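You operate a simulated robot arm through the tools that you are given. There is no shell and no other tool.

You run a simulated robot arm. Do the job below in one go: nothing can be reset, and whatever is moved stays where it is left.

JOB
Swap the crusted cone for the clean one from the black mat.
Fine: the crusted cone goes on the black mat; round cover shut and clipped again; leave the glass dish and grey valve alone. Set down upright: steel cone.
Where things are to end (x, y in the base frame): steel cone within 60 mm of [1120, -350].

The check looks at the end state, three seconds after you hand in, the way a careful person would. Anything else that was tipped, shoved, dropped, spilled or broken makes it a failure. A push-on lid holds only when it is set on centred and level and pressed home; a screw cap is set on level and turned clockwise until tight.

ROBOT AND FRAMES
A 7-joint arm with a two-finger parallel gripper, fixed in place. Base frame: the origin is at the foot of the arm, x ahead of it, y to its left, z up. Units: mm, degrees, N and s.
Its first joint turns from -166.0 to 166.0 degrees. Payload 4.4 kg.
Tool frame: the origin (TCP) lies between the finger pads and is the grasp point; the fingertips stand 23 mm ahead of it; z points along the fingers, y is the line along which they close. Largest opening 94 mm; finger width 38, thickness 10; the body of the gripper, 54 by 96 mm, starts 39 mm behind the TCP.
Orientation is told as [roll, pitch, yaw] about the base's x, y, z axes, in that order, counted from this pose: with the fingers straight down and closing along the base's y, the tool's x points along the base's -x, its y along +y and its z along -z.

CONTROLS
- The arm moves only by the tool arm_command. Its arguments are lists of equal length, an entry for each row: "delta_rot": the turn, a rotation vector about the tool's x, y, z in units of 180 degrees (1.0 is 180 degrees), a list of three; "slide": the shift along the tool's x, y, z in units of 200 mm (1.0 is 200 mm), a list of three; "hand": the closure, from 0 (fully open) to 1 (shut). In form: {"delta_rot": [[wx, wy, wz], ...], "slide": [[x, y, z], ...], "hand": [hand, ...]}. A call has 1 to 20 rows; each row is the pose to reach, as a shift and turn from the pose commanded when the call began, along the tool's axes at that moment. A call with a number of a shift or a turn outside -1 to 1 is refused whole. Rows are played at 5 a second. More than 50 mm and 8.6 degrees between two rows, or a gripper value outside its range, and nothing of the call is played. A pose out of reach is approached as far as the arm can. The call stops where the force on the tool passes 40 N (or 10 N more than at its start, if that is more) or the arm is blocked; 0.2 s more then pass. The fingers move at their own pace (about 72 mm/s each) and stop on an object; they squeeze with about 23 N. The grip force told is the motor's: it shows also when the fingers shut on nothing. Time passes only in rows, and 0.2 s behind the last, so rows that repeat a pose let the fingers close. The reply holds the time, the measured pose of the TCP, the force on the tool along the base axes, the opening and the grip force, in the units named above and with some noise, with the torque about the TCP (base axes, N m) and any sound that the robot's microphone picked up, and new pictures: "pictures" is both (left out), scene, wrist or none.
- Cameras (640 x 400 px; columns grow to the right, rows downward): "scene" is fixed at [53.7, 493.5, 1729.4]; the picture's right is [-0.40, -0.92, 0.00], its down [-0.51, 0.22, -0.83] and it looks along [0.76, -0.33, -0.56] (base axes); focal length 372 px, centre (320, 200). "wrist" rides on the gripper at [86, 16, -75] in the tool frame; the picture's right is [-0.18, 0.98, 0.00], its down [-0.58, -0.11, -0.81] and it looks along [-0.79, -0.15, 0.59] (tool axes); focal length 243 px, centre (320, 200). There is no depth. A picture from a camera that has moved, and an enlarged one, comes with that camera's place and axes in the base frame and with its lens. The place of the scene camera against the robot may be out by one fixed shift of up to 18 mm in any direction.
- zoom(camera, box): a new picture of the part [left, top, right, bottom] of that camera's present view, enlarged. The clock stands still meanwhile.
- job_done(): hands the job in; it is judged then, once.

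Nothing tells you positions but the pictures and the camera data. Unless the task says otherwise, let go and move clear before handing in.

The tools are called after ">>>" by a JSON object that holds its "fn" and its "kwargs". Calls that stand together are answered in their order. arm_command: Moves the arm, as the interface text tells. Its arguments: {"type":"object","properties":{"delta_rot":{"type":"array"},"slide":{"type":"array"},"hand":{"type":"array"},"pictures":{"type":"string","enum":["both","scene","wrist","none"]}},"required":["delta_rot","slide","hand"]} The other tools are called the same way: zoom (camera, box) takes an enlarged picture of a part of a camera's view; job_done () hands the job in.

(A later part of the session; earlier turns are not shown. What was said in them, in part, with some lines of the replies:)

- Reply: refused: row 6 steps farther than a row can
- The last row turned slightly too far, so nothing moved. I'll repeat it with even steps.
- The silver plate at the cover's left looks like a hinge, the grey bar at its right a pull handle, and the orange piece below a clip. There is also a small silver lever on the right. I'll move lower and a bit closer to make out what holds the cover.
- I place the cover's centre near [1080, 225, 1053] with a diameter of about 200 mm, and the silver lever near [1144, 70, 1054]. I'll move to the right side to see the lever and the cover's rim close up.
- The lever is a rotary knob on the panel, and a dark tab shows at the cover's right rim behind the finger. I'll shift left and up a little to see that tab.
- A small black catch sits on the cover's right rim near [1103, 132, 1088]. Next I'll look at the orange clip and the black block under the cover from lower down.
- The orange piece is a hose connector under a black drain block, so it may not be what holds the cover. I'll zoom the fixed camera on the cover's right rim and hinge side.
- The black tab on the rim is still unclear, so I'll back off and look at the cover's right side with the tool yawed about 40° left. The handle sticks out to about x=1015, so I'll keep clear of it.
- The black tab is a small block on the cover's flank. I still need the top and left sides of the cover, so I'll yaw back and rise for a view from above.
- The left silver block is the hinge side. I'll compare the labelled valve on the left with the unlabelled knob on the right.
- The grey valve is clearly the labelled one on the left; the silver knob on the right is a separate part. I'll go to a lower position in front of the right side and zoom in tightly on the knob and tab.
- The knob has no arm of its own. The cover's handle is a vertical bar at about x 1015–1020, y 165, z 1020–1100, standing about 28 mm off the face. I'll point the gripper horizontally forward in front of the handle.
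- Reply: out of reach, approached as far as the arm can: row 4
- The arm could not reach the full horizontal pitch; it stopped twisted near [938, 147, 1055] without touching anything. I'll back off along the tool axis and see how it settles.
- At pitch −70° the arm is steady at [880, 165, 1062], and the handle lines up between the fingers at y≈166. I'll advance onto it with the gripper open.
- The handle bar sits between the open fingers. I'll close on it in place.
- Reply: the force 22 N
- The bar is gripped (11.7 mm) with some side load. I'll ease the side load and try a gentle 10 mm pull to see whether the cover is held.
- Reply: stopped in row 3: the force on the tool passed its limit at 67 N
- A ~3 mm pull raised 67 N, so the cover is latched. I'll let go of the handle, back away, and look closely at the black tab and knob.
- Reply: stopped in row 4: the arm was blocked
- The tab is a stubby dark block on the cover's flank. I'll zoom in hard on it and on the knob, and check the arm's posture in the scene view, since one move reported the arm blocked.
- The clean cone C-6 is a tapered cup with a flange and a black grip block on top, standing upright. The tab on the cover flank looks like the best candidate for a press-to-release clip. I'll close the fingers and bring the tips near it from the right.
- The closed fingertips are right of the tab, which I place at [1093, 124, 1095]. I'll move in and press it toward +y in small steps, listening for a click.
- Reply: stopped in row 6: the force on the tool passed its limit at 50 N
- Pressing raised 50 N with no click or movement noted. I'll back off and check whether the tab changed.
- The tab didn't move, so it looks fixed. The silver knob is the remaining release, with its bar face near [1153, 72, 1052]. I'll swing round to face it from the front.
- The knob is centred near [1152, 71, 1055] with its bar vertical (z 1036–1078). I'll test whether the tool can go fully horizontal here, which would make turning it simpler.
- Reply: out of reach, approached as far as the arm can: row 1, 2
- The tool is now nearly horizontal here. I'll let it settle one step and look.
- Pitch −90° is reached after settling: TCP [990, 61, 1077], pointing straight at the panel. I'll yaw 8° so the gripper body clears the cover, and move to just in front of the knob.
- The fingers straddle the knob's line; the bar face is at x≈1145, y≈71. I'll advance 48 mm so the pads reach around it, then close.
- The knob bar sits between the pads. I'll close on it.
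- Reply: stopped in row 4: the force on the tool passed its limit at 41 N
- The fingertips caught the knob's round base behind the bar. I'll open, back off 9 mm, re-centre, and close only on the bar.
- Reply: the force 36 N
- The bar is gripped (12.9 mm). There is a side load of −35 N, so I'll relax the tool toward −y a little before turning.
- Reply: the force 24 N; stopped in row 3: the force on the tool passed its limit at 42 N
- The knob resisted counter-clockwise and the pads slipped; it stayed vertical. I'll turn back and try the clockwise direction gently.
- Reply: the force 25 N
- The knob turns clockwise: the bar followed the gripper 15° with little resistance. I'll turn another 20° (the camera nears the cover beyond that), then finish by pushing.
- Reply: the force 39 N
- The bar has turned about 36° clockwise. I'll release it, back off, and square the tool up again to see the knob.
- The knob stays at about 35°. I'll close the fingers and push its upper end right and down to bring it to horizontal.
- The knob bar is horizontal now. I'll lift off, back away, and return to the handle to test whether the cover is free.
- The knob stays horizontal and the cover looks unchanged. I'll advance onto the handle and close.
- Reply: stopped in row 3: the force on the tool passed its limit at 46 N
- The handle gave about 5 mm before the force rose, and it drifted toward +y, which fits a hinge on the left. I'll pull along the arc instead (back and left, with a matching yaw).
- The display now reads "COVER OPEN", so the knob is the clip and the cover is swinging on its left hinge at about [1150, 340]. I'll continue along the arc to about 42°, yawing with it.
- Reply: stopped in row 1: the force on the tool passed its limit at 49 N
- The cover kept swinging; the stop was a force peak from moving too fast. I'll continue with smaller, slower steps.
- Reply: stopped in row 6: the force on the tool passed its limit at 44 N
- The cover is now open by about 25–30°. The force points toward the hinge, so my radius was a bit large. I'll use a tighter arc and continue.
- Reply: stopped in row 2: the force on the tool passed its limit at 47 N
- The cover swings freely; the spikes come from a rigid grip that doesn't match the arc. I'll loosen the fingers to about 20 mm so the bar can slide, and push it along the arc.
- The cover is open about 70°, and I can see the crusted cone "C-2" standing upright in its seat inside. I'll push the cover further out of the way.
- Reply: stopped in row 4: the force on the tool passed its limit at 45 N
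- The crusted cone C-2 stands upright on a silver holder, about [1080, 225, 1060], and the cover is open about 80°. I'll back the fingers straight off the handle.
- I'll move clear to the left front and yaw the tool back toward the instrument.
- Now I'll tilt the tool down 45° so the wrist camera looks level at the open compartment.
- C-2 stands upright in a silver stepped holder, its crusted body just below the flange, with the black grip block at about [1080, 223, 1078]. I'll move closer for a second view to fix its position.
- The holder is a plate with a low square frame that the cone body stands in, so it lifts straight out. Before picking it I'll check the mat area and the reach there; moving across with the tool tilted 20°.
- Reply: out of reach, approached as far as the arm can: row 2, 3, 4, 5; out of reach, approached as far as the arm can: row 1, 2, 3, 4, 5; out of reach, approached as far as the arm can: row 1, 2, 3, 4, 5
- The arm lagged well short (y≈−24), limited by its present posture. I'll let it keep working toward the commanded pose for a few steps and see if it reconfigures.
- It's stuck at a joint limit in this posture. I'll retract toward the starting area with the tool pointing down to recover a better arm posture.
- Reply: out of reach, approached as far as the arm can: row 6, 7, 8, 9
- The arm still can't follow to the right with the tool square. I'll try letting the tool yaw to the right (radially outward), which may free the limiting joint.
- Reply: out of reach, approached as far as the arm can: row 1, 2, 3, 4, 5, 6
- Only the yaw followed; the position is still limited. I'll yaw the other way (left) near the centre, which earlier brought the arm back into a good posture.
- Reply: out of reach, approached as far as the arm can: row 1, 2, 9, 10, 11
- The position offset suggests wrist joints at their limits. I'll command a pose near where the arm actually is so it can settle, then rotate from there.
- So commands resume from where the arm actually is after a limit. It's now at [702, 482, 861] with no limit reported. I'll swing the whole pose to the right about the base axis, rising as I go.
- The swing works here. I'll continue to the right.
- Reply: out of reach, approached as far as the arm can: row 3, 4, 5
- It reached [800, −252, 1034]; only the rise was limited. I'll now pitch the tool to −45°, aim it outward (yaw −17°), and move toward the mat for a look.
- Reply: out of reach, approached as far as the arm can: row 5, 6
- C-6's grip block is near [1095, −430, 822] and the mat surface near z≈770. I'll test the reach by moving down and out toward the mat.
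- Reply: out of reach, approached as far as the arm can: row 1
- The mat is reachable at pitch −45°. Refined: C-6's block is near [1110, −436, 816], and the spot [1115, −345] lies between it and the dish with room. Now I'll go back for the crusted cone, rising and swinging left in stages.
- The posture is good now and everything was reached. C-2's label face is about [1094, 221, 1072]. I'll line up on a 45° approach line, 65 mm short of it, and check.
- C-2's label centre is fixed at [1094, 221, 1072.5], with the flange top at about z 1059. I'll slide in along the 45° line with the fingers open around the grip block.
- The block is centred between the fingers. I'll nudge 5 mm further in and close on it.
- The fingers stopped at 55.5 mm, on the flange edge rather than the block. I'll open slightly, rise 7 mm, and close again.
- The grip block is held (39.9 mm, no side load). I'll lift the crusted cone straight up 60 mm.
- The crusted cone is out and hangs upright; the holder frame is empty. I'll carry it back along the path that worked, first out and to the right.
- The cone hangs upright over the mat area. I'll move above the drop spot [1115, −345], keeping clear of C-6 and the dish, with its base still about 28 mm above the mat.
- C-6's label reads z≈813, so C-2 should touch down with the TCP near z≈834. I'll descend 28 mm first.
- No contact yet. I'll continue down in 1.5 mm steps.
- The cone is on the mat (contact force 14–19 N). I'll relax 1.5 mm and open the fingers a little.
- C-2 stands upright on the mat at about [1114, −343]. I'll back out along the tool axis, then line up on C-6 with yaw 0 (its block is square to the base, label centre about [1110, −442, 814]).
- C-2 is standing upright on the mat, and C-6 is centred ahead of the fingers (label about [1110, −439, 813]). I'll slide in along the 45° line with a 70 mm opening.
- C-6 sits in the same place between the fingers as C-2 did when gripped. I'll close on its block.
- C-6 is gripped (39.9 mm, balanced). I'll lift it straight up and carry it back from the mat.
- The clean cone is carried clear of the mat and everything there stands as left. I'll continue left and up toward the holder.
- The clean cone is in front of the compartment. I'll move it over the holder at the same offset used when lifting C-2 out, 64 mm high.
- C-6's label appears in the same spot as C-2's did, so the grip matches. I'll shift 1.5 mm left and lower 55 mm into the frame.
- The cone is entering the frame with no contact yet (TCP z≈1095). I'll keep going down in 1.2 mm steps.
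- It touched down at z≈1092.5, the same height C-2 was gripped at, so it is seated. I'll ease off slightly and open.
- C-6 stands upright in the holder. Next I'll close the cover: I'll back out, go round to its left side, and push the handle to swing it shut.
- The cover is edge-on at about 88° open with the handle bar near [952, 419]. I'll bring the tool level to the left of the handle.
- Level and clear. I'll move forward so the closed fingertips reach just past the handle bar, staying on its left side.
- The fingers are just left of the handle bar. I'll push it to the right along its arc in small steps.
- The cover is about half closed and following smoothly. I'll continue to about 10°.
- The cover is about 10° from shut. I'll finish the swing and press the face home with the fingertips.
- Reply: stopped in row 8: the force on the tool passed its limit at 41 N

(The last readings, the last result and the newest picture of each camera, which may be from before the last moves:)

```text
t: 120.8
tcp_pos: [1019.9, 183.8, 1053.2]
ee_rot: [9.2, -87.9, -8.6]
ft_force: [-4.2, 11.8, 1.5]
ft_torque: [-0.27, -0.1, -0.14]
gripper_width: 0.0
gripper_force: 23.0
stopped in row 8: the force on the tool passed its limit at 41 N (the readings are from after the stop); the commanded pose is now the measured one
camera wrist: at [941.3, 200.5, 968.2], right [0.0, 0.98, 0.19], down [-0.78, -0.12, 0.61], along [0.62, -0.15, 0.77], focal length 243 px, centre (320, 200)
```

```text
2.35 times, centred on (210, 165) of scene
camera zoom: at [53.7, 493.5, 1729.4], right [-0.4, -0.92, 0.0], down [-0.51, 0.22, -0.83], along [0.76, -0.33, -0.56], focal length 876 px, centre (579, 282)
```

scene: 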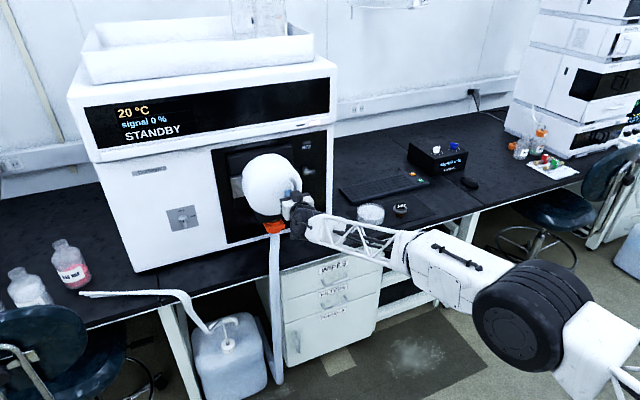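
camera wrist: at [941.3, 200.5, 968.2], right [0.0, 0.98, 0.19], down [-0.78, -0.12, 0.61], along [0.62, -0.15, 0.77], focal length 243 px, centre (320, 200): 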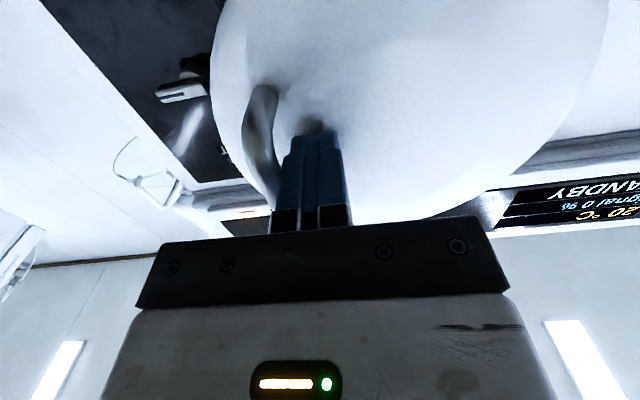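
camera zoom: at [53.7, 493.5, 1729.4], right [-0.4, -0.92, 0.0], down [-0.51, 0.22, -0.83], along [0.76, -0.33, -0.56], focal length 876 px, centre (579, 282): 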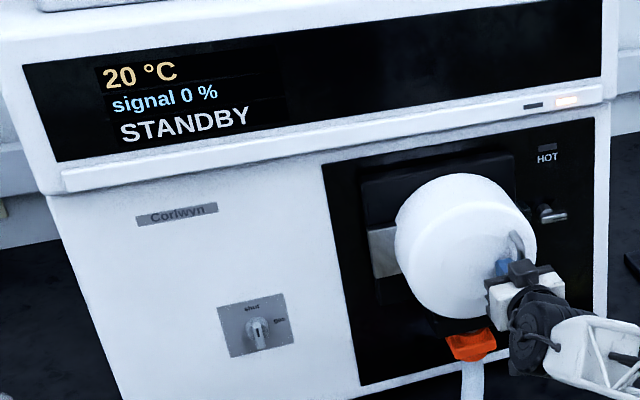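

The display reads STANDBY again, so the cover is fully shut. Now the knob must go back to vertical. I'll back off and move below the knob's right end with closed fingers.

>>> {"fn": "arm_command", "kwargs": {"delta_rot": [[0, 0, 0], [0, 0, 0], [0, 0, 0], [0, 0, 0], [0, 0, 0], [0, 0, 0]], "slide": [[0, 0, -0.2], [0, 0, -0.4], [0.045, -0.17, -0.4], [0.09, -0.34, -0.4], [0.135, -0.51, -0.4], [0.175, -0.685, -0.4]], "hand": [1, 1, 1, 1, 1, 1], "pictures": "both"}}

>>> {"fn": "zoom", "kwargs": {"camera": "scene", "box": [260, 130, 360, 220]}}

>>> {"fn": "zoom", "kwargs": {"camera": "wrist", "box": [240, 0, 440, 130]}}

```text
t: 122.2
tcp_pos: [940.3, 72.2, 1022.1]
ee_rot: [5.5, -87.4, -7.2]
ft_force: [-0.2, 0.0, -0.1]
ft_torque: [-0.03, 0.02, 0.04]
gripper_width: 0.0
gripper_force: 22.4
out of reach, approached as far as the arm can: row 5, 6
camera wrist: at [861.0, 92.2, 937.8], right [0.04, 0.98, 0.19], down [-0.78, -0.09, 0.62], along [0.62, -0.17, 0.76], focal length 243 px, centre (320, 200)
```

scene: 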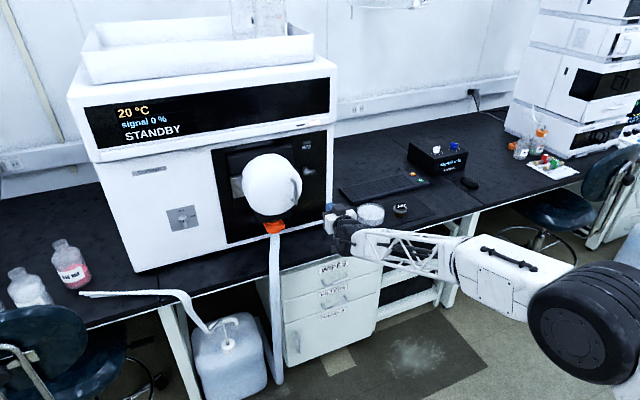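
wrist: 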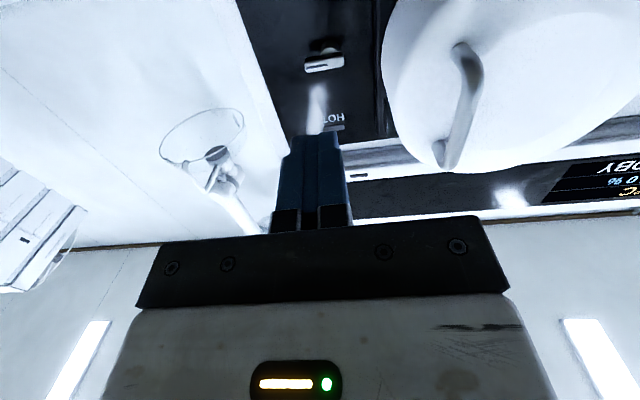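

```text
4.44 times, centred on (310, 175) of scene
camera zoom: at [53.7, 493.5, 1729.4], right [-0.4, -0.92, 0.0], down [-0.51, 0.22, -0.83], along [0.76, -0.33, -0.56], focal length 1655 px, centre (364, 311)
```

zoom: 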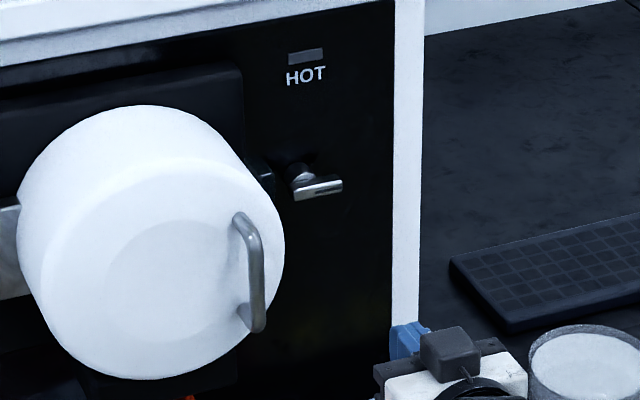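

```text
3.08 times, centred on (340, 65) of wrist
camera zoom: at [861.0, 92.2, 937.8], right [0.04, 0.98, 0.19], down [-0.78, -0.09, 0.62], along [0.62, -0.17, 0.76], focal length 746 px, centre (258, 615)
```

zoom: 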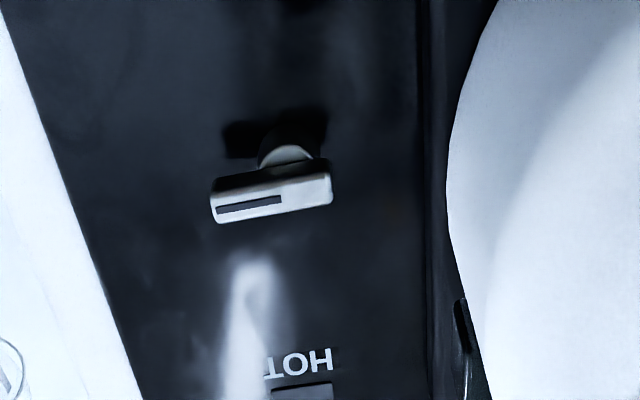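

The knob still lies horizontal and the cover is shut. The arm was slightly limited sideways here; I'll move forward, which should ease that, staying below the knob.

>>> {"fn": "arm_command", "kwargs": {"delta_rot": [[0, 0, 0], [0, 0, 0], [0, 0, 0]], "slide": [[0.0, -0.03, 0.2], [0.0, -0.06, 0.4], [0.0, -0.09, 0.6]], "hand": [1, 1, 1], "pictures": "wrist"}}

>>> {"fn": "zoom", "kwargs": {"camera": "wrist", "box": [240, 0, 400, 130]}}

```text
t: 123.0
tcp_pos: [1059.9, 69.6, 1019.8]
ee_rot: [6.2, -87.4, -7.4]
ft_force: [-0.9, 0.0, 0.2]
ft_torque: [-0.02, 0.03, 0.01]
gripper_width: 0.0
gripper_force: 23.0
out of reach, approached as far as the arm can: row 1, 2, 3
camera wrist: at [981.0, 89.7, 936.4], right [0.03, 0.98, 0.19], down [-0.78, -0.1, 0.62], along [0.62, -0.17, 0.76], focal length 243 px, centre (320, 200)
```

wrist: 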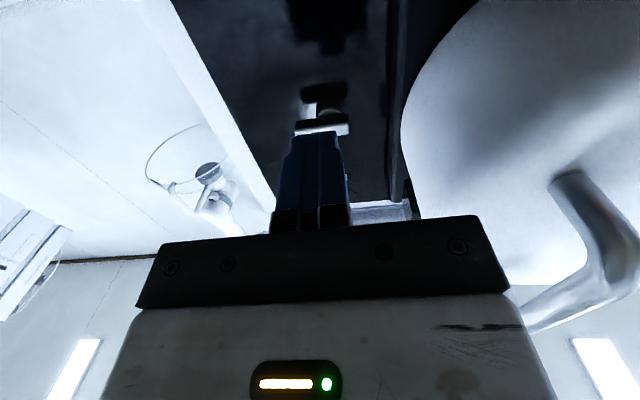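

```text
3.08 times, centred on (320, 65) of wrist
camera zoom: at [981.0, 89.7, 936.4], right [0.03, 0.98, 0.19], down [-0.78, -0.1, 0.62], along [0.62, -0.17, 0.76], focal length 746 px, centre (320, 615)
```

zoom: 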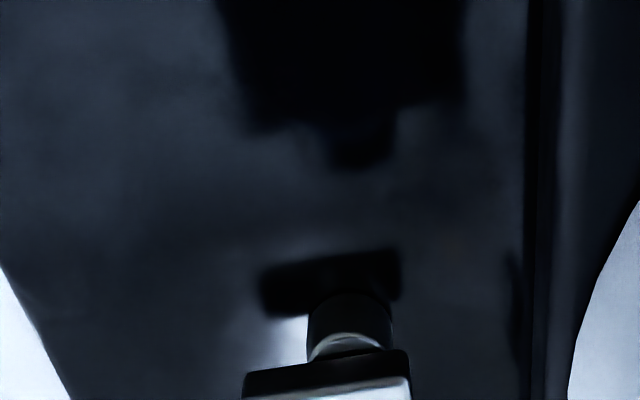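

It's stuck at y≈70 in this posture. I'll try adding some left yaw, as used for the knob before, to see if that frees it.

>>> {"fn": "arm_command", "kwargs": {"delta_rot": [[-0.03, 0, 0], [-0.06, 0, 0], [-0.09, 0, 0], [-0.09, 0, 0]], "slide": [[0.0, -0.05, -0.1], [0.0, -0.1, -0.15], [0.0, -0.15, -0.2], [0.0, -0.15, -0.2]], "hand": [1, 1, 1, 1], "pictures": "scene"}}

```text
t: 124.0
tcp_pos: [1058.8, 70.5, 1021.0]
ee_rot: [6.3, -87.4, -7.5]
ft_force: [0.2, 0.0, 0.1]
ft_torque: [0.01, 0.01, 0.0]
gripper_width: 0.0
gripper_force: 23.3
out of reach, approached as far as the arm can: row 1, 2, 3, 4
```

scene: 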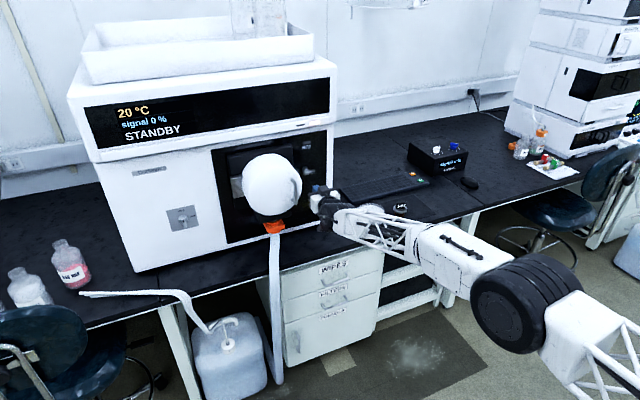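

Left yaw is what's blocked. I'll try a little right yaw together with moving right instead.

>>> {"fn": "arm_command", "kwargs": {"delta_rot": [[0.03, 0, 0], [0.06, 0, 0], [0.09, 0, 0], [0.09, 0, 0]], "slide": [[0.0, -0.03, -0.1], [0.0, -0.06, -0.2], [0.0, -0.09, -0.2], [0.0, -0.09, -0.2]], "hand": [1, 1, 1, 1], "pictures": "wrist"}}

```text
t: 125.0
tcp_pos: [1018.7, 54.1, 1019.6]
ee_rot: [-9.9, -87.5, -7.6]
ft_force: [0.7, 1.3, 1.0]
ft_torque: [0.0, -0.01, 0.03]
gripper_width: 0.1
gripper_force: 23.3
camera wrist: at [947.9, 93.7, 936.5], right [0.3, 0.94, 0.18], down [-0.78, 0.13, 0.62], along [0.55, -0.32, 0.77], focal length 243 px, centre (320, 200)
```

wrist: 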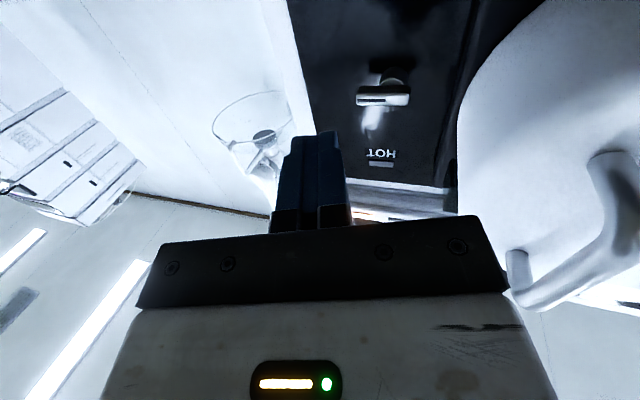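

Right yaw frees it, but at that angle the gripper body would brush the shut cover. I'll retrace my path to the left, tilt back to −45° where the posture was good, and come in to the knob again from the right.

>>> {"fn": "arm_command", "kwargs": {"delta_rot": [[-0.02, 0, 0], [-0.045, 0, 0], [-0.0694, 0, 0]], "slide": [[-0.058, 0.05, -0.18], [-0.117, 0.1, -0.36], [-0.175, 0.151, -0.52]], "hand": [1, 1, 1], "pictures": "none"}}

>>> {"fn": "arm_command", "kwargs": {"delta_rot": [[-0.005, 0, 0], [-0.01, 0, 0], [-0.016, 0, 0], [-0.022, 0, 0], [-0.028, 0, 0]], "slide": [[0, 0.19, -0.08], [0, 0.38, -0.16], [0, 0.57, -0.24], [0, 0.76, -0.3], [0, 0.95, -0.34]], "hand": [1, 1, 1, 1, 1], "pictures": "none"}}

>>> {"fn": "arm_command", "kwargs": {"delta_rot": [[0, 0, 0], [0, 0, 0], [0, 0, 0], [0, 0, 0]], "slide": [[0, 0.2, 0], [0, 0.4, 0], [0, 0.6, 0], [0, 0.78, 0]], "hand": [1, 1, 1, 1], "pictures": "scene"}}

```text
t: 125.8
tcp_pos: [929.3, 115.5, 1059.1]
ee_rot: [2.5, -87.4, -7.4]
ft_force: [-0.2, -0.2, 0.3]
ft_torque: [0.01, -0.01, -0.03]
gripper_width: 0.0
gripper_force: 23.2
```

```text
t: 127.0
tcp_pos: [879.7, 310.7, 1062.6]
ee_rot: [7.9, -87.5, -7.8]
ft_force: [0.8, -0.5, -0.3]
ft_torque: [0.01, 0.01, 0.0]
gripper_width: 0.0
gripper_force: 23.0
```

```text
t: 128.0
tcp_pos: [876.0, 465.9, 1064.7]
ee_rot: [7.3, -87.5, -7.2]
ft_force: [-1.0, -0.8, -0.8]
ft_torque: [-0.01, 0.02, -0.03]
gripper_width: 0.0
gripper_force: 23.2
```

scene: 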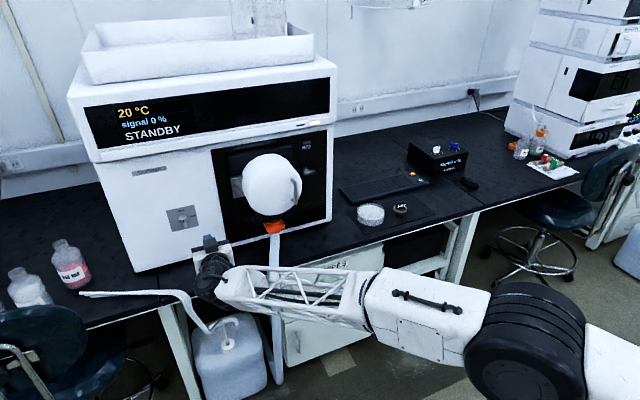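

>>> {"fn": "arm_command", "kwargs": {"delta_rot": [[0, 0.04, 0], [0, 0.08, 0], [0, 0.12, 0], [0, 0.16, 0], [0, 0.2, 0], [0, 0.236, 0]], "slide": [[-0.036, -0.047, -0.055], [-0.072, -0.093, -0.11], [-0.108, -0.14, -0.165], [-0.144, -0.187, -0.22], [-0.18, -0.233, -0.275], [-0.216, -0.28, -0.33]], "hand": [1, 1, 1, 1, 1, 1], "pictures": "none"}}

>>> {"fn": "arm_command", "kwargs": {"delta_rot": [[0, 0, 0], [0, 0, 0], [0, 0, 0], [0, 0, 0], [0, 0, 0]], "slide": [[-0.07, -0.19, -0.0145], [-0.141, -0.38, -0.029], [-0.212, -0.57, -0.0435], [-0.282, -0.76, -0.058], [-0.353, -0.95, -0.0725]], "hand": [1, 1, 1, 1, 1], "pictures": "none"}}

>>> {"fn": "arm_command", "kwargs": {"delta_rot": [[0, 0, 0], [0, 0, 0], [0, 0, 0], [0, 0, 0], [0, 0, 0]], "slide": [[-0.01, -0.19, 0.04], [-0.02, -0.38, 0.08], [-0.03, -0.57, 0.12], [-0.04, -0.76, 0.16], [-0.05, -0.95, 0.2]], "hand": [1, 1, 1, 1, 1], "pictures": "scene"}}

```text
t: 129.4
tcp_pos: [814.2, 410.2, 1110.8]
ee_rot: [0.5, -44.9, -0.2]
ft_force: [0.2, -0.3, -0.3]
ft_torque: [0.04, -0.05, 0.0]
gripper_width: 0.0
gripper_force: 22.7
```

```text
t: 130.6
tcp_pos: [854.1, 217.6, 1166.9]
ee_rot: [0.4, -45.0, -0.2]
ft_force: [-0.1, -0.1, -1.2]
ft_torque: [0.02, -0.03, 0.08]
gripper_width: 0.2
gripper_force: 22.6
```

```text
t: 131.8
tcp_pos: [889.8, 28.8, 1147.5]
ee_rot: [0.5, -45.1, -0.2]
ft_force: [0.2, -0.6, 0.3]
ft_torque: [0.02, -0.03, 0.0]
gripper_width: 0.0
gripper_force: 23.0
```

scene: 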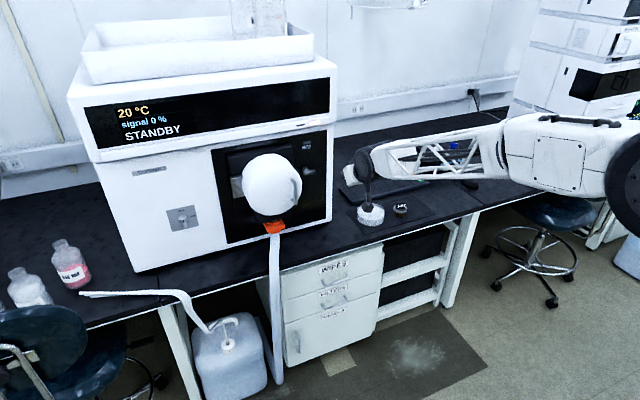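

Good posture again at [890, 29, 1147]. I'll come down in front of the knob, pitching to −70° first, then level.

>>> {"fn": "arm_command", "kwargs": {"delta_rot": [[0, -0.035, 0], [0, -0.07, 0], [0, -0.105, 0], [0, -0.139, 0]], "slide": [[0.009, 0.019, 0.132], [0.018, 0.038, 0.265], [0.027, 0.056, 0.398], [0.0355, 0.075, 0.53]], "hand": [1, 1, 1, 1], "pictures": "none"}}

>>> {"fn": "arm_command", "kwargs": {"delta_rot": [[0, -0.033, 0], [0, -0.066, 0], [0, -0.1, 0], [0, -0.1, 0], [0, -0.1, 0]], "slide": [[0, 0, 0], [0, 0, 0], [0, 0, 0], [0, 0, 0], [0, 0, 0]], "hand": [1, 1, 1, 1, 1], "pictures": "both"}}

```text
t: 132.8
tcp_pos: [955.5, 43.5, 1074.1]
ee_rot: [1.4, -68.7, -1.6]
ft_force: [0.6, 0.8, 2.3]
ft_torque: [-0.01, 0.1, 0.02]
gripper_width: 0.1
gripper_force: 23.0
out of reach, approached as far as the arm can: row 4
```

```text
t: 134.0
tcp_pos: [957.2, 61.9, 1074.6]
ee_rot: [6.4, -87.7, -7.8]
ft_force: [0.1, -0.3, -0.5]
ft_torque: [-0.01, 0.0, 0.0]
gripper_width: 0.0
gripper_force: 23.3
out of reach, approached as far as the arm can: row 1, 2, 3, 4, 5
camera wrist: at [876.8, 80.0, 991.6], right [0.03, 0.98, 0.19], down [-0.78, -0.09, 0.61], along [0.62, -0.17, 0.77], focal length 243 px, centre (320, 200)
```

scene: 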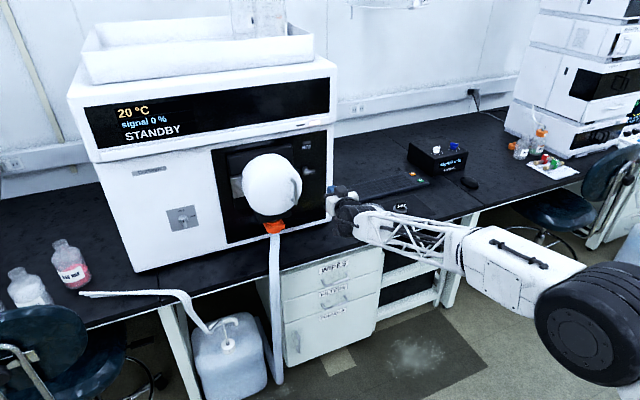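
wrist: 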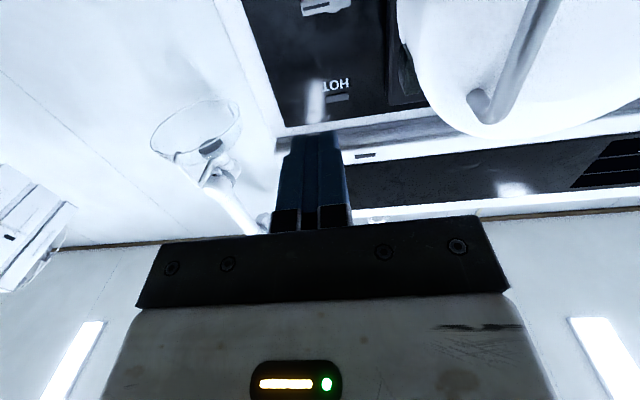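

Level pitch is limited here, but −65° was fine at this spot. I'll use −65° and come in under the knob's right end.

>>> {"fn": "arm_command", "kwargs": {"delta_rot": [[0, 0.032, 0], [0, 0.064, 0], [0, 0.096, 0], [0, 0.126, 0], [0, 0.126, 0]], "slide": [[0.063, -0.02, 0.07], [0.126, -0.04, 0.14], [0.19, -0.06, 0.21], [0.252, -0.075, 0.275], [0.252, -0.075, 0.275]], "hand": [1, 1, 1, 1, 1], "pictures": "both"}}

>>> {"fn": "zoom", "kwargs": {"camera": "wrist", "box": [240, 20, 440, 150]}}

```text
t: 135.2
tcp_pos: [1009.5, 45.6, 1022.1]
ee_rot: [0.8, -65.3, -0.4]
ft_force: [-0.2, -0.5, 1.0]
ft_torque: [0.01, -0.03, -0.04]
gripper_width: 0.1
gripper_force: 22.8
camera wrist: at [903.8, 63.8, 974.0], right [0.07, 0.98, 0.17], down [-0.49, -0.12, 0.86], along [0.87, -0.15, 0.47], focal length 243 px, centre (320, 200)
```

scene: 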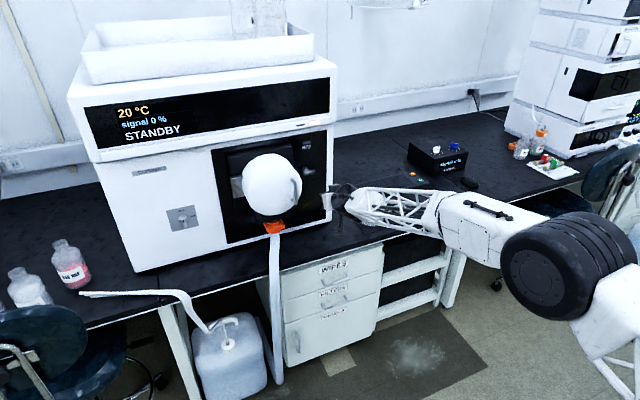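
wrist: 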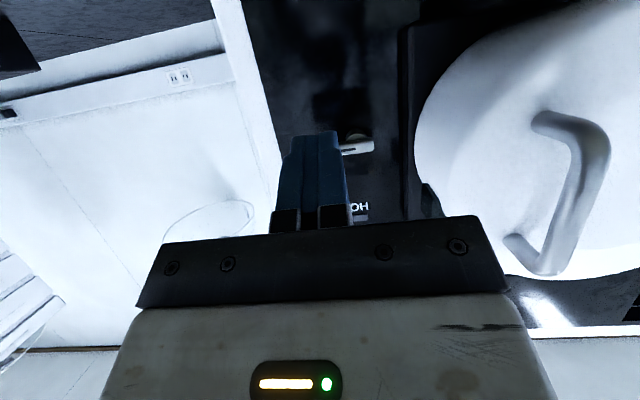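

```text
3.08 times, centred on (340, 85) of wrist
camera zoom: at [903.8, 63.8, 974.0], right [0.07, 0.98, 0.17], down [-0.49, -0.12, 0.86], along [0.87, -0.15, 0.47], focal length 746 px, centre (258, 554)
```

zoom: 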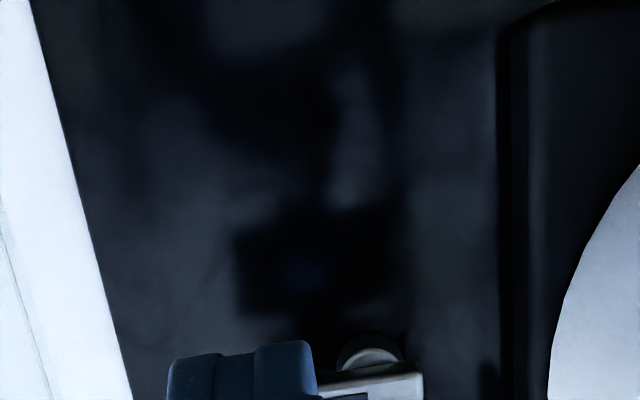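

At −65° it reaches freely. I'll slide forward under the right end of the knob bar.

>>> {"fn": "arm_command", "kwargs": {"delta_rot": [[0, 0, 0], [0, 0, 0], [0, 0, 0], [0, 0, 0]], "slide": [[-0.058, 0.002, 0.131], [-0.115, 0.004, 0.262], [-0.173, 0.006, 0.393], [-0.23, 0.007, 0.5243]], "hand": [1, 1, 1, 1], "pictures": "wrist"}}

>>> {"fn": "zoom", "kwargs": {"camera": "scene", "box": [280, 140, 360, 210]}}

```text
t: 136.2
tcp_pos: [1123.4, 48.5, 1020.0]
ee_rot: [0.9, -65.3, -0.4]
ft_force: [0.3, 0.2, 1.3]
ft_torque: [0.02, -0.02, -0.03]
gripper_width: 0.0
gripper_force: 23.1
camera wrist: at [1018.6, 65.0, 972.4], right [0.07, 0.98, 0.17], down [-0.49, -0.11, 0.86], along [0.87, -0.15, 0.47], focal length 243 px, centre (320, 200)
```

wrist: 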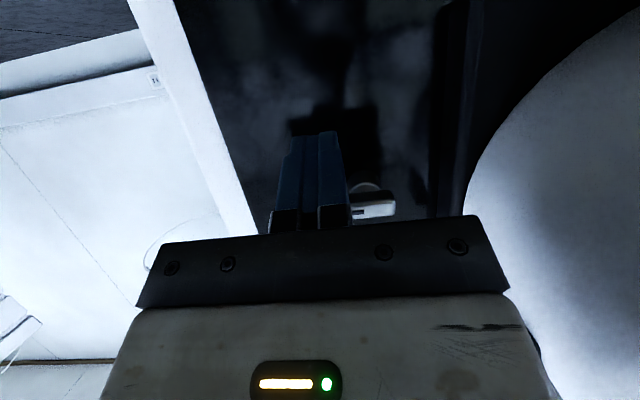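

```text
5.71 times, centred on (320, 175) of scene
camera zoom: at [53.7, 493.5, 1729.4], right [-0.4, -0.92, 0.0], down [-0.51, 0.22, -0.83], along [0.76, -0.33, -0.56], focal length 2127 px, centre (320, 343)
```

zoom: 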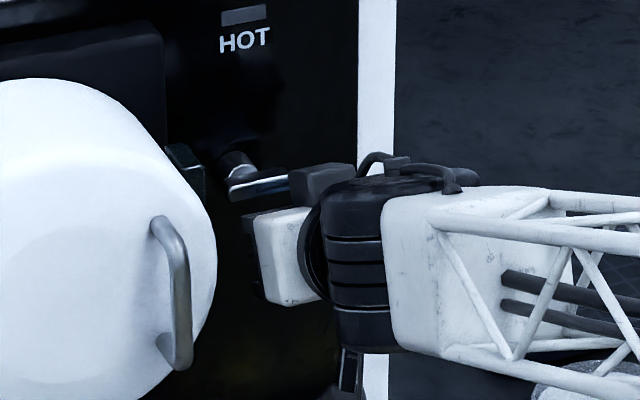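

The finger is under the bar's right end. I'll raise it in 3 mm steps to lift that end.

>>> {"fn": "arm_command", "kwargs": {"delta_rot": [[0, 0, 0], [0, 0, 0], [0, 0, 0], [0, 0, 0], [0, 0, 0], [0, 0, 0], [0, 0, 0], [0, 0, 0], [0, 0, 0], [0, 0, 0]], "slide": [[-0.0136, 0, -0.0063], [-0.0273, 0, -0.0125], [-0.0409, 0, -0.0188], [-0.0545, 0, -0.0251], [-0.0682, 0, -0.0314], [-0.0818, 0, -0.0376], [-0.0954, 0, -0.0439], [-0.109, 0, -0.0502], [-0.1227, 0, -0.0564], [-0.1363, 0, -0.0627]], "hand": [1, 1, 1, 1, 1, 1, 1, 1, 1, 1], "pictures": "wrist"}}

>>> {"fn": "zoom", "kwargs": {"camera": "scene", "box": [280, 140, 360, 210]}}

>>> {"fn": "zoom", "kwargs": {"camera": "wrist", "box": [260, 80, 420, 220]}}

```text
t: 138.4
tcp_pos: [1122.8, 47.3, 1050.4]
ee_rot: [0.9, -65.3, -0.6]
ft_force: [0.0, 0.2, 0.5]
ft_torque: [0.01, 0.01, 0.01]
gripper_width: 0.1
gripper_force: 22.9
camera wrist: at [1017.6, 64.9, 1002.9], right [0.07, 0.98, 0.17], down [-0.49, -0.12, 0.86], along [0.87, -0.15, 0.47], focal length 243 px, centre (320, 200)
```

wrist: 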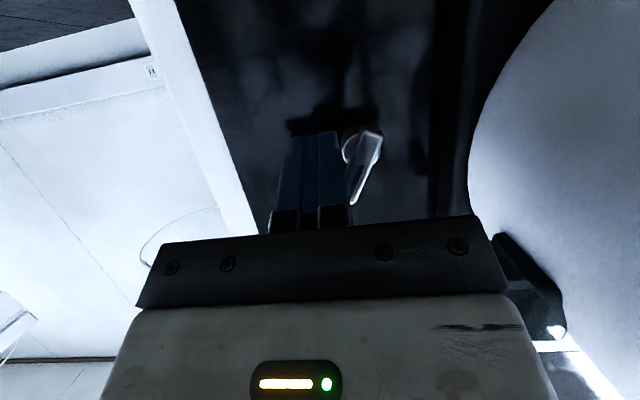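

```text
5.71 times, centred on (320, 175) of scene
camera zoom: at [53.7, 493.5, 1729.4], right [-0.4, -0.92, 0.0], down [-0.51, 0.22, -0.83], along [0.76, -0.33, -0.56], focal length 2127 px, centre (320, 343)
```

zoom: 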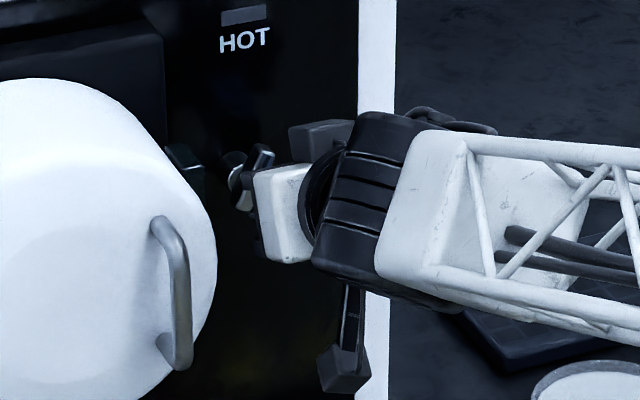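

```text
2.86 times, centred on (340, 150) of wrist
camera zoom: at [1017.6, 64.9, 1002.9], right [0.07, 0.98, 0.17], down [-0.49, -0.12, 0.86], along [0.87, -0.15, 0.47], focal length 693 px, centre (263, 343)
```

zoom: 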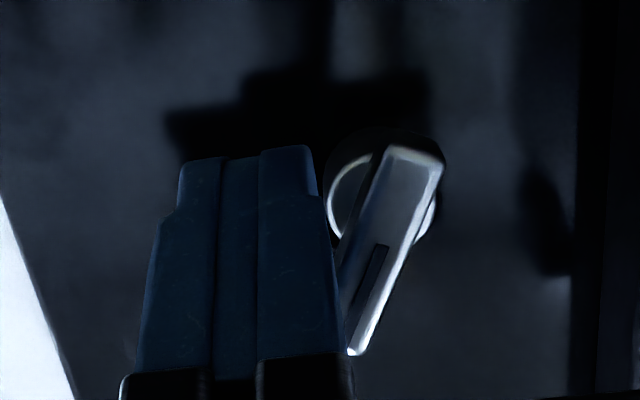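

The bar has risen to about 65°. I'll rise 4 mm more and push it left in 2 mm steps until it meets its stop at vertical.

>>> {"fn": "arm_command", "kwargs": {"delta_rot": [[0, 0, 0], [0, 0, 0], [0, 0, 0], [0, 0, 0], [0, 0, 0], [0, 0, 0], [0, 0, 0]], "slide": [[-0.0182, 0, -0.0084], [-0.0182, 0.01, -0.0084], [-0.0182, 0.02, -0.0084], [-0.0182, 0.03, -0.0084], [-0.0182, 0.04, -0.0084], [-0.0182, 0.05, -0.0084], [-0.0182, 0.06, -0.0084]], "hand": [1, 1, 1, 1, 1, 1, 1], "pictures": "wrist"}}

>>> {"fn": "zoom", "kwargs": {"camera": "wrist", "box": [260, 80, 420, 220]}}

>>> {"fn": "zoom", "kwargs": {"camera": "scene", "box": [280, 140, 360, 210]}}

```text
t: 140.0
tcp_pos: [1123.8, 56.4, 1054.6]
ee_rot: [0.8, -65.2, -0.8]
ft_force: [-5.8, -9.0, 1.0]
ft_torque: [-0.03, -0.01, -0.16]
gripper_width: 0.0
gripper_force: 22.6
stopped in row 7: the force on the tool passed its limit at 46 N (the readings are from after the stop); the commanded pose is now the measured one
camera wrist: at [1018.1, 72.4, 1006.8], right [0.08, 0.98, 0.17], down [-0.49, -0.11, 0.87], along [0.87, -0.15, 0.47], focal length 243 px, centre (320, 200)
```

wrist: 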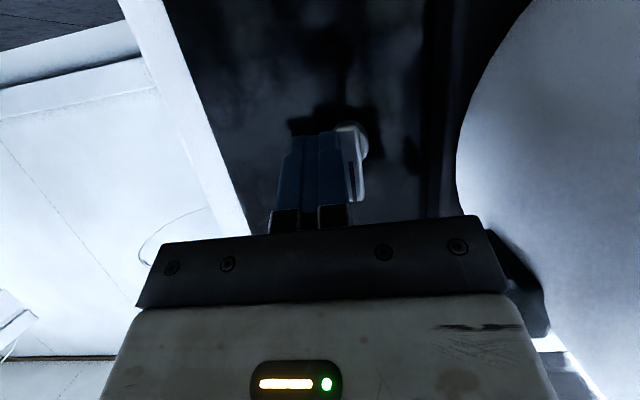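

```text
2.86 times, centred on (340, 150) of wrist
camera zoom: at [1018.1, 72.4, 1006.8], right [0.08, 0.98, 0.17], down [-0.49, -0.11, 0.87], along [0.87, -0.15, 0.47], focal length 693 px, centre (263, 343)
```

zoom: 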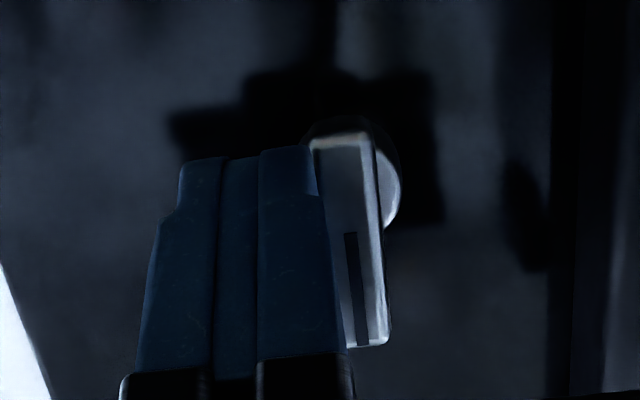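

```text
5.71 times, centred on (320, 175) of scene
camera zoom: at [53.7, 493.5, 1729.4], right [-0.4, -0.92, 0.0], down [-0.51, 0.22, -0.83], along [0.76, -0.33, -0.56], focal length 2127 px, centre (320, 343)
```

zoom: 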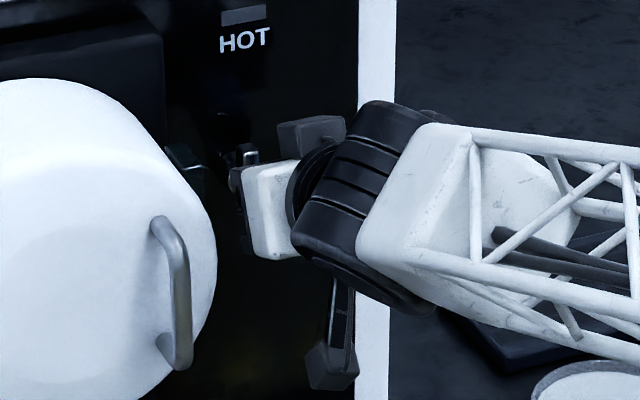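

The bar is upright against its stop. I'll move the finger away to the right, back off, and inspect the knob and cover.

>>> {"fn": "arm_command", "kwargs": {"delta_rot": [[0, 0, 0], [0, 0, 0], [0, 0, 0], [0, 0, 0], [0, 0, 0], [0, 0, 0]], "slide": [[0, -0.03, 0], [0, -0.08, 0], [0.06, -0.1, -0.15], [0.13, -0.12, -0.3], [0.21, -0.15, -0.48], [0.29, -0.18, -0.66]], "hand": [1, 1, 1, 1, 1, 1], "pictures": "both"}}

>>> {"fn": "zoom", "kwargs": {"camera": "wrist", "box": [280, 20, 440, 150]}}

>>> {"fn": "zoom", "kwargs": {"camera": "scene", "box": [290, 145, 330, 180]}}

>>> {"fn": "zoom", "kwargs": {"camera": "scene", "box": [200, 90, 340, 245]}}

```text
t: 141.4
tcp_pos: [979.1, 20.0, 1057.5]
ee_rot: [0.7, -65.2, -0.7]
ft_force: [0.7, 0.2, -0.8]
ft_torque: [-0.03, -0.03, -0.01]
gripper_width: 0.0
gripper_force: 23.1
camera wrist: at [875.2, 37.5, 1008.5], right [0.08, 0.98, 0.17], down [-0.49, -0.11, 0.87], along [0.87, -0.15, 0.47], focal length 243 px, centre (320, 200)
```

scene: 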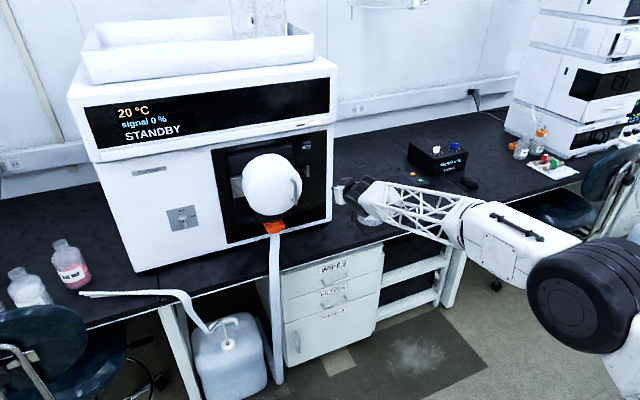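
wrist: 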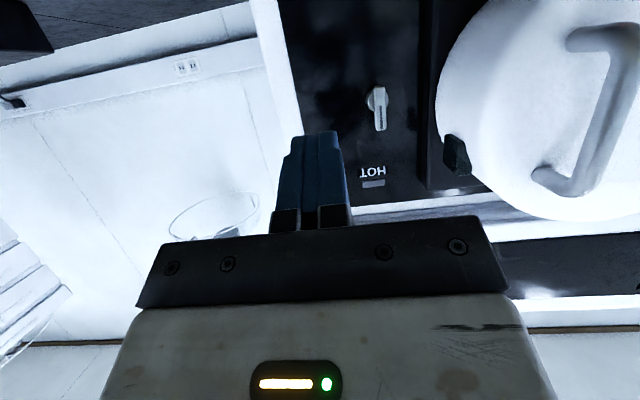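

```text
3.08 times, centred on (360, 85) of wrist
camera zoom: at [875.2, 37.5, 1008.5], right [0.08, 0.98, 0.17], down [-0.49, -0.11, 0.87], along [0.87, -0.15, 0.47], focal length 746 px, centre (197, 554)
```

zoom: 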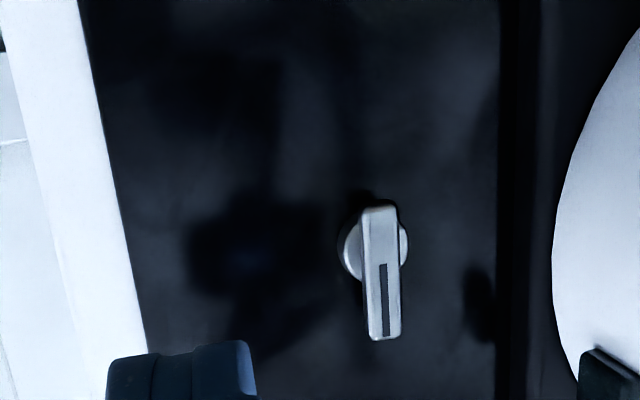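

```text
11.43 times, centred on (310, 162) of scene
camera zoom: at [53.7, 493.5, 1729.4], right [-0.4, -0.92, 0.0], down [-0.51, 0.22, -0.83], along [0.76, -0.33, -0.56], focal length 4255 px, centre (434, 629)
```

zoom: 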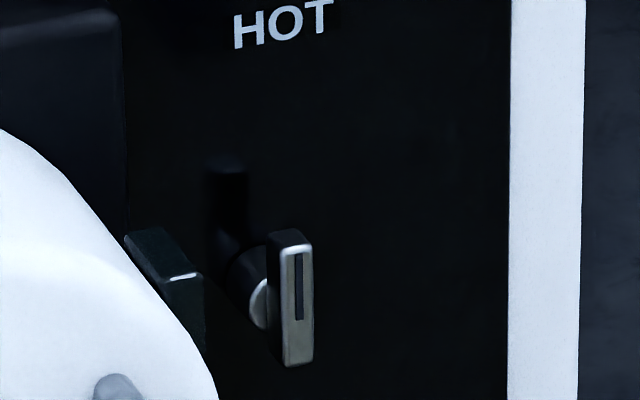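

```text
2.58 times, centred on (270, 168) of scene
camera zoom: at [53.7, 493.5, 1729.4], right [-0.4, -0.92, 0.0], down [-0.51, 0.22, -0.83], along [0.76, -0.33, -0.56], focal length 961 px, centre (449, 284)
```

zoom: 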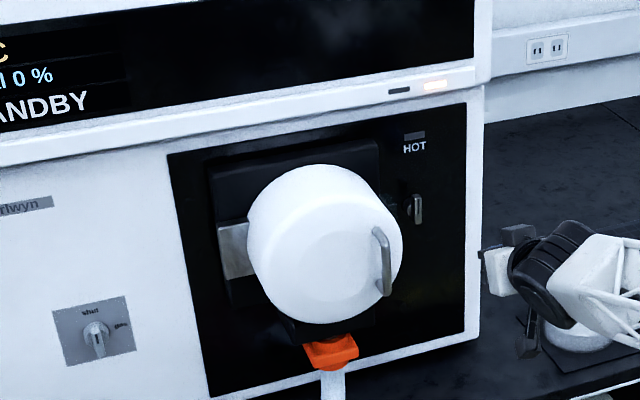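

The knob points straight up as at the start. I'll compare the cover with the very first close-up and check the mat.

>>> {"fn": "zoom", "kwargs": {"camera": "scene", "box": [200, 120, 360, 250]}}

>>> {"fn": "zoom", "kwargs": {"camera": "scene", "box": [340, 180, 440, 240]}}

>>> {"fn": "zoom", "kwargs": {"camera": "scene", "box": [290, 150, 322, 180]}}

```text
3.08 times, centred on (280, 185) of scene
camera zoom: at [53.7, 493.5, 1729.4], right [-0.4, -0.92, 0.0], down [-0.51, 0.22, -0.83], along [0.76, -0.33, -0.56], focal length 1146 px, centre (443, 246)
```

zoom: 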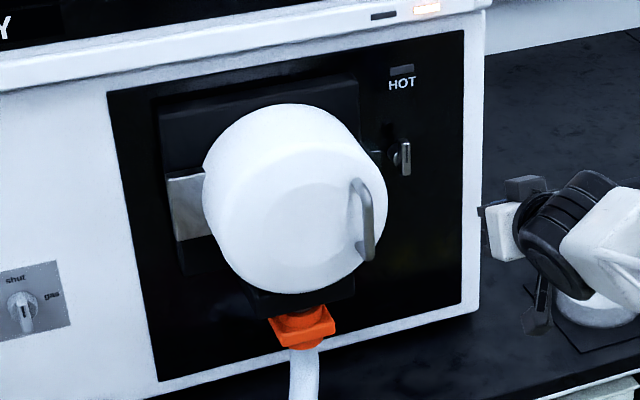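

```text
6.40 times, centred on (390, 210) of scene
camera zoom: at [53.7, 493.5, 1729.4], right [-0.4, -0.92, 0.0], down [-0.51, 0.22, -0.83], along [0.76, -0.33, -0.56], focal length 2383 px, centre (-128, 136)
```

zoom: 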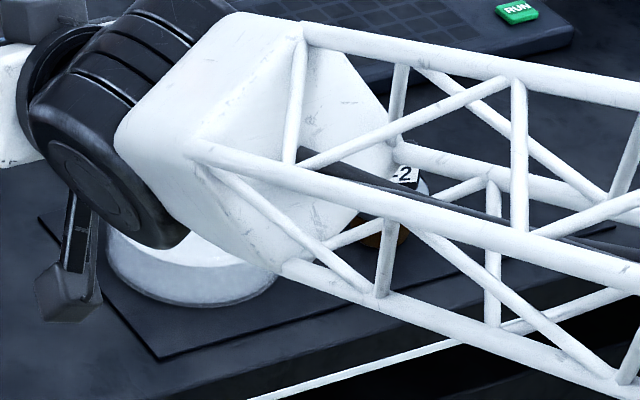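

```text
13.33 times, centred on (306, 165) of scene
camera zoom: at [53.7, 493.5, 1729.4], right [-0.4, -0.92, 0.0], down [-0.51, 0.22, -0.83], along [0.76, -0.33, -0.56], focal length 4964 px, centre (507, 667)
```

zoom: 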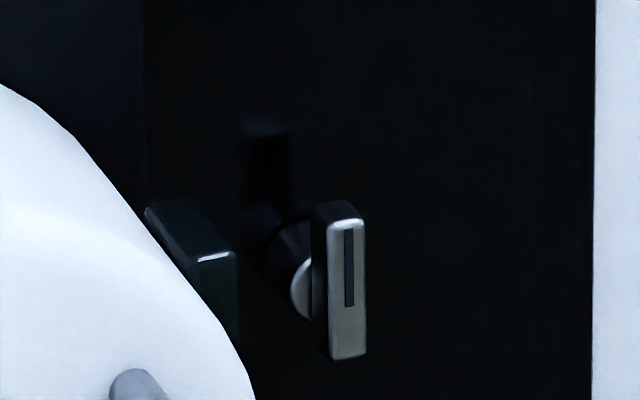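

Cover and knob match the first pictures exactly. I'll move the arm clear and take a last look at everything.

>>> {"fn": "arm_command", "kwargs": {"delta_rot": [[0, 0.028, 0], [0, 0.056, 0], [0, 0.084, 0], [0, 0.111, 0]], "slide": [[-0.042, 0.012, -0.183], [-0.084, 0.025, -0.367], [-0.126, 0.037, -0.55], [-0.168, 0.05, -0.733]], "hand": [1, 0.8, 0.6, 0.5], "pictures": "both"}}

>>> {"fn": "arm_command", "kwargs": {"delta_rot": [[0, 0, 0], [0, 0, 0], [0, 0, 0], [0, 0, 0]], "slide": [[0.1, 0.05, -0.15], [0.2, 0.1, -0.3], [0.3, 0.15, -0.45], [0.35, 0.2, -0.5]], "hand": [0.5, 0.5, 0.5, 0.5], "pictures": "both"}}

>>> {"fn": "zoom", "kwargs": {"camera": "scene", "box": [330, 130, 490, 240]}}

>>> {"fn": "zoom", "kwargs": {"camera": "wrist", "box": [0, 0, 640, 200]}}

```text
t: 142.4
tcp_pos: [859.2, 29.0, 1146.8]
ee_rot: [0.3, -45.1, -0.3]
ft_force: [0.5, 0.4, -1.0]
ft_torque: [0.02, -0.01, -0.01]
gripper_width: 47.1
gripper_force: 0.0
camera wrist: at [743.9, 46.5, 1138.5], right [0.13, 0.98, 0.14], down [-0.16, -0.11, 0.98], along [0.98, -0.15, 0.14], focal length 243 px, centre (320, 200)
```

scene: 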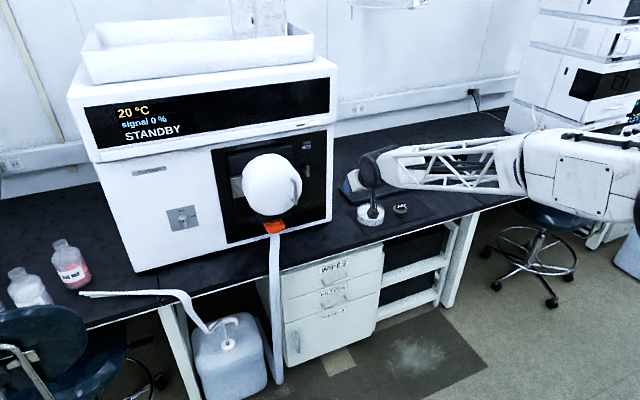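
wrist: 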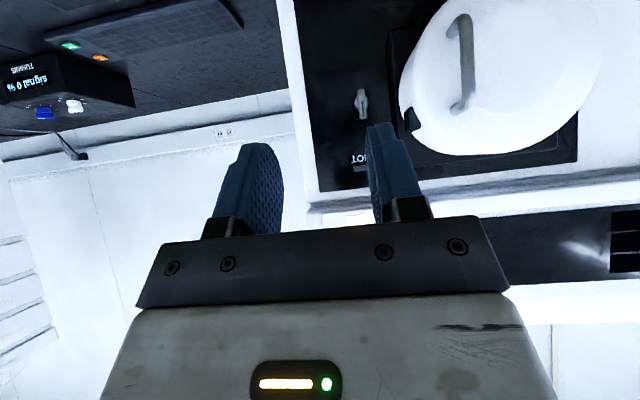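

```text
t: 143.4
tcp_pos: [739.9, 71.3, 1170.6]
ee_rot: [0.4, -45.2, -0.4]
ft_force: [0.7, -1.0, -0.1]
ft_torque: [-0.02, -0.01, 0.01]
gripper_width: 47.0
gripper_force: 0.0
camera wrist: at [624.5, 87.5, 1161.6], right [0.13, 0.98, 0.14], down [-0.16, -0.11, 0.98], along [0.98, -0.15, 0.15], focal length 243 px, centre (320, 200)
```

scene: 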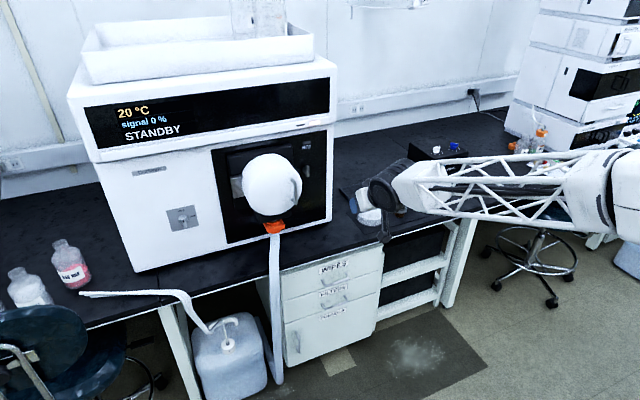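
wrist: 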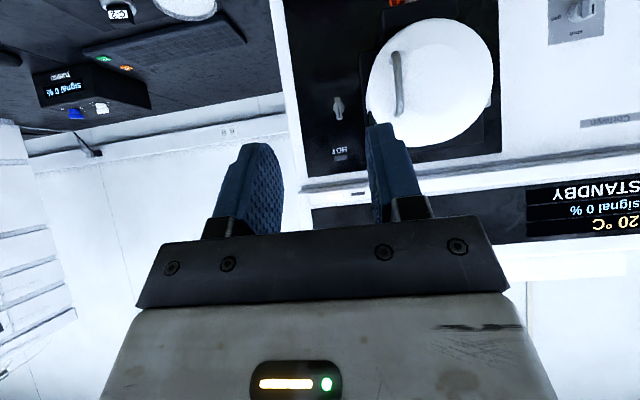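

```text
3.64 times, centred on (410, 185) of scene
camera zoom: at [53.7, 493.5, 1729.4], right [-0.4, -0.92, 0.0], down [-0.51, 0.22, -0.83], along [0.76, -0.33, -0.56], focal length 1354 px, centre (-7, 254)
```

zoom: 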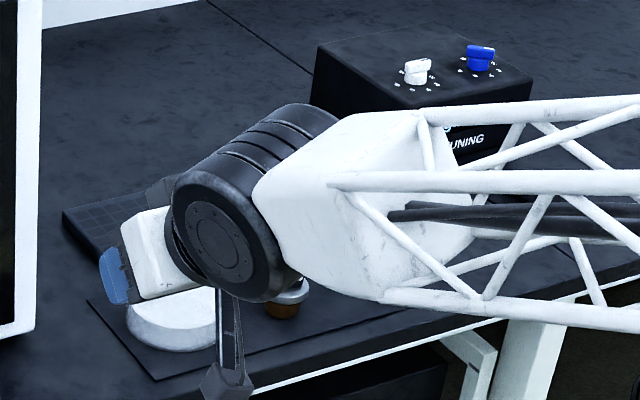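

```text
1.00 times, centred on (320, 100) of wrist (not enlarged: the box is as wide or as high as the picture)
camera zoom: at [624.5, 87.5, 1161.6], right [0.13, 0.98, 0.14], down [-0.16, -0.11, 0.98], along [0.98, -0.15, 0.15], focal length 243 px, centre (320, 300)
```

zoom: 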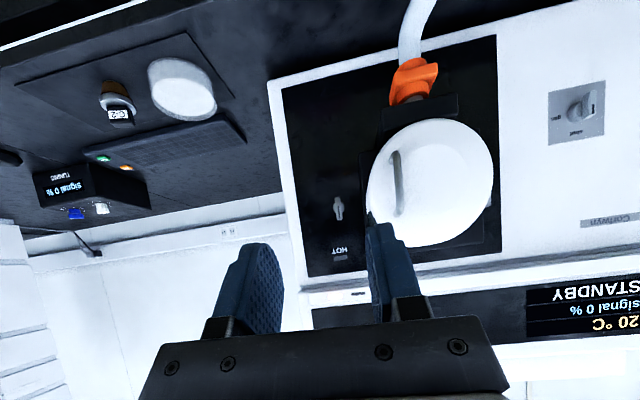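

Everything is in place. C-2 (crusted) stands upright on the mat at about [1114, −343], and C-6 (clean) is seated in the holder. The cover is shut with the display at STANDBY, its knob clip is back at vertical, and the dish and grey valve are untouched. The gripper is empty and clear, so I'm handing in.

>>> {"fn": "job_done", "kwargs": {}}

```text
The job is handed in.
```

I swapped the cones and handed the job in; the verdict hasn't come back.

- **Crusted cone (C-2):** it stands upright on the black mat at about [1114, -343], roughly 9 mm from the target, with clear space between it and the glass dish.
- **Clean cone (C-6):** it sits upright in the instrument's holder. It touched down at the same height the crusted cone came out at.
- **Round cover:** it is shut and the display is back to STANDBY. The clip turned out to be the silver knob to the right of the cover. I turned it back to vertical against its stop, and both match the first pictures. I did not pull on the handle afterwards to test the latch.
- **Dish and grey valve:** I touched neither, and both look unchanged in the last pictures.

While working out how the cover was held, I pulled once on the latched handle and pressed once on the black tab at the cover's edge. The force passed its limit both times (67 N and 50 N), and neither part moved or showed any damage.
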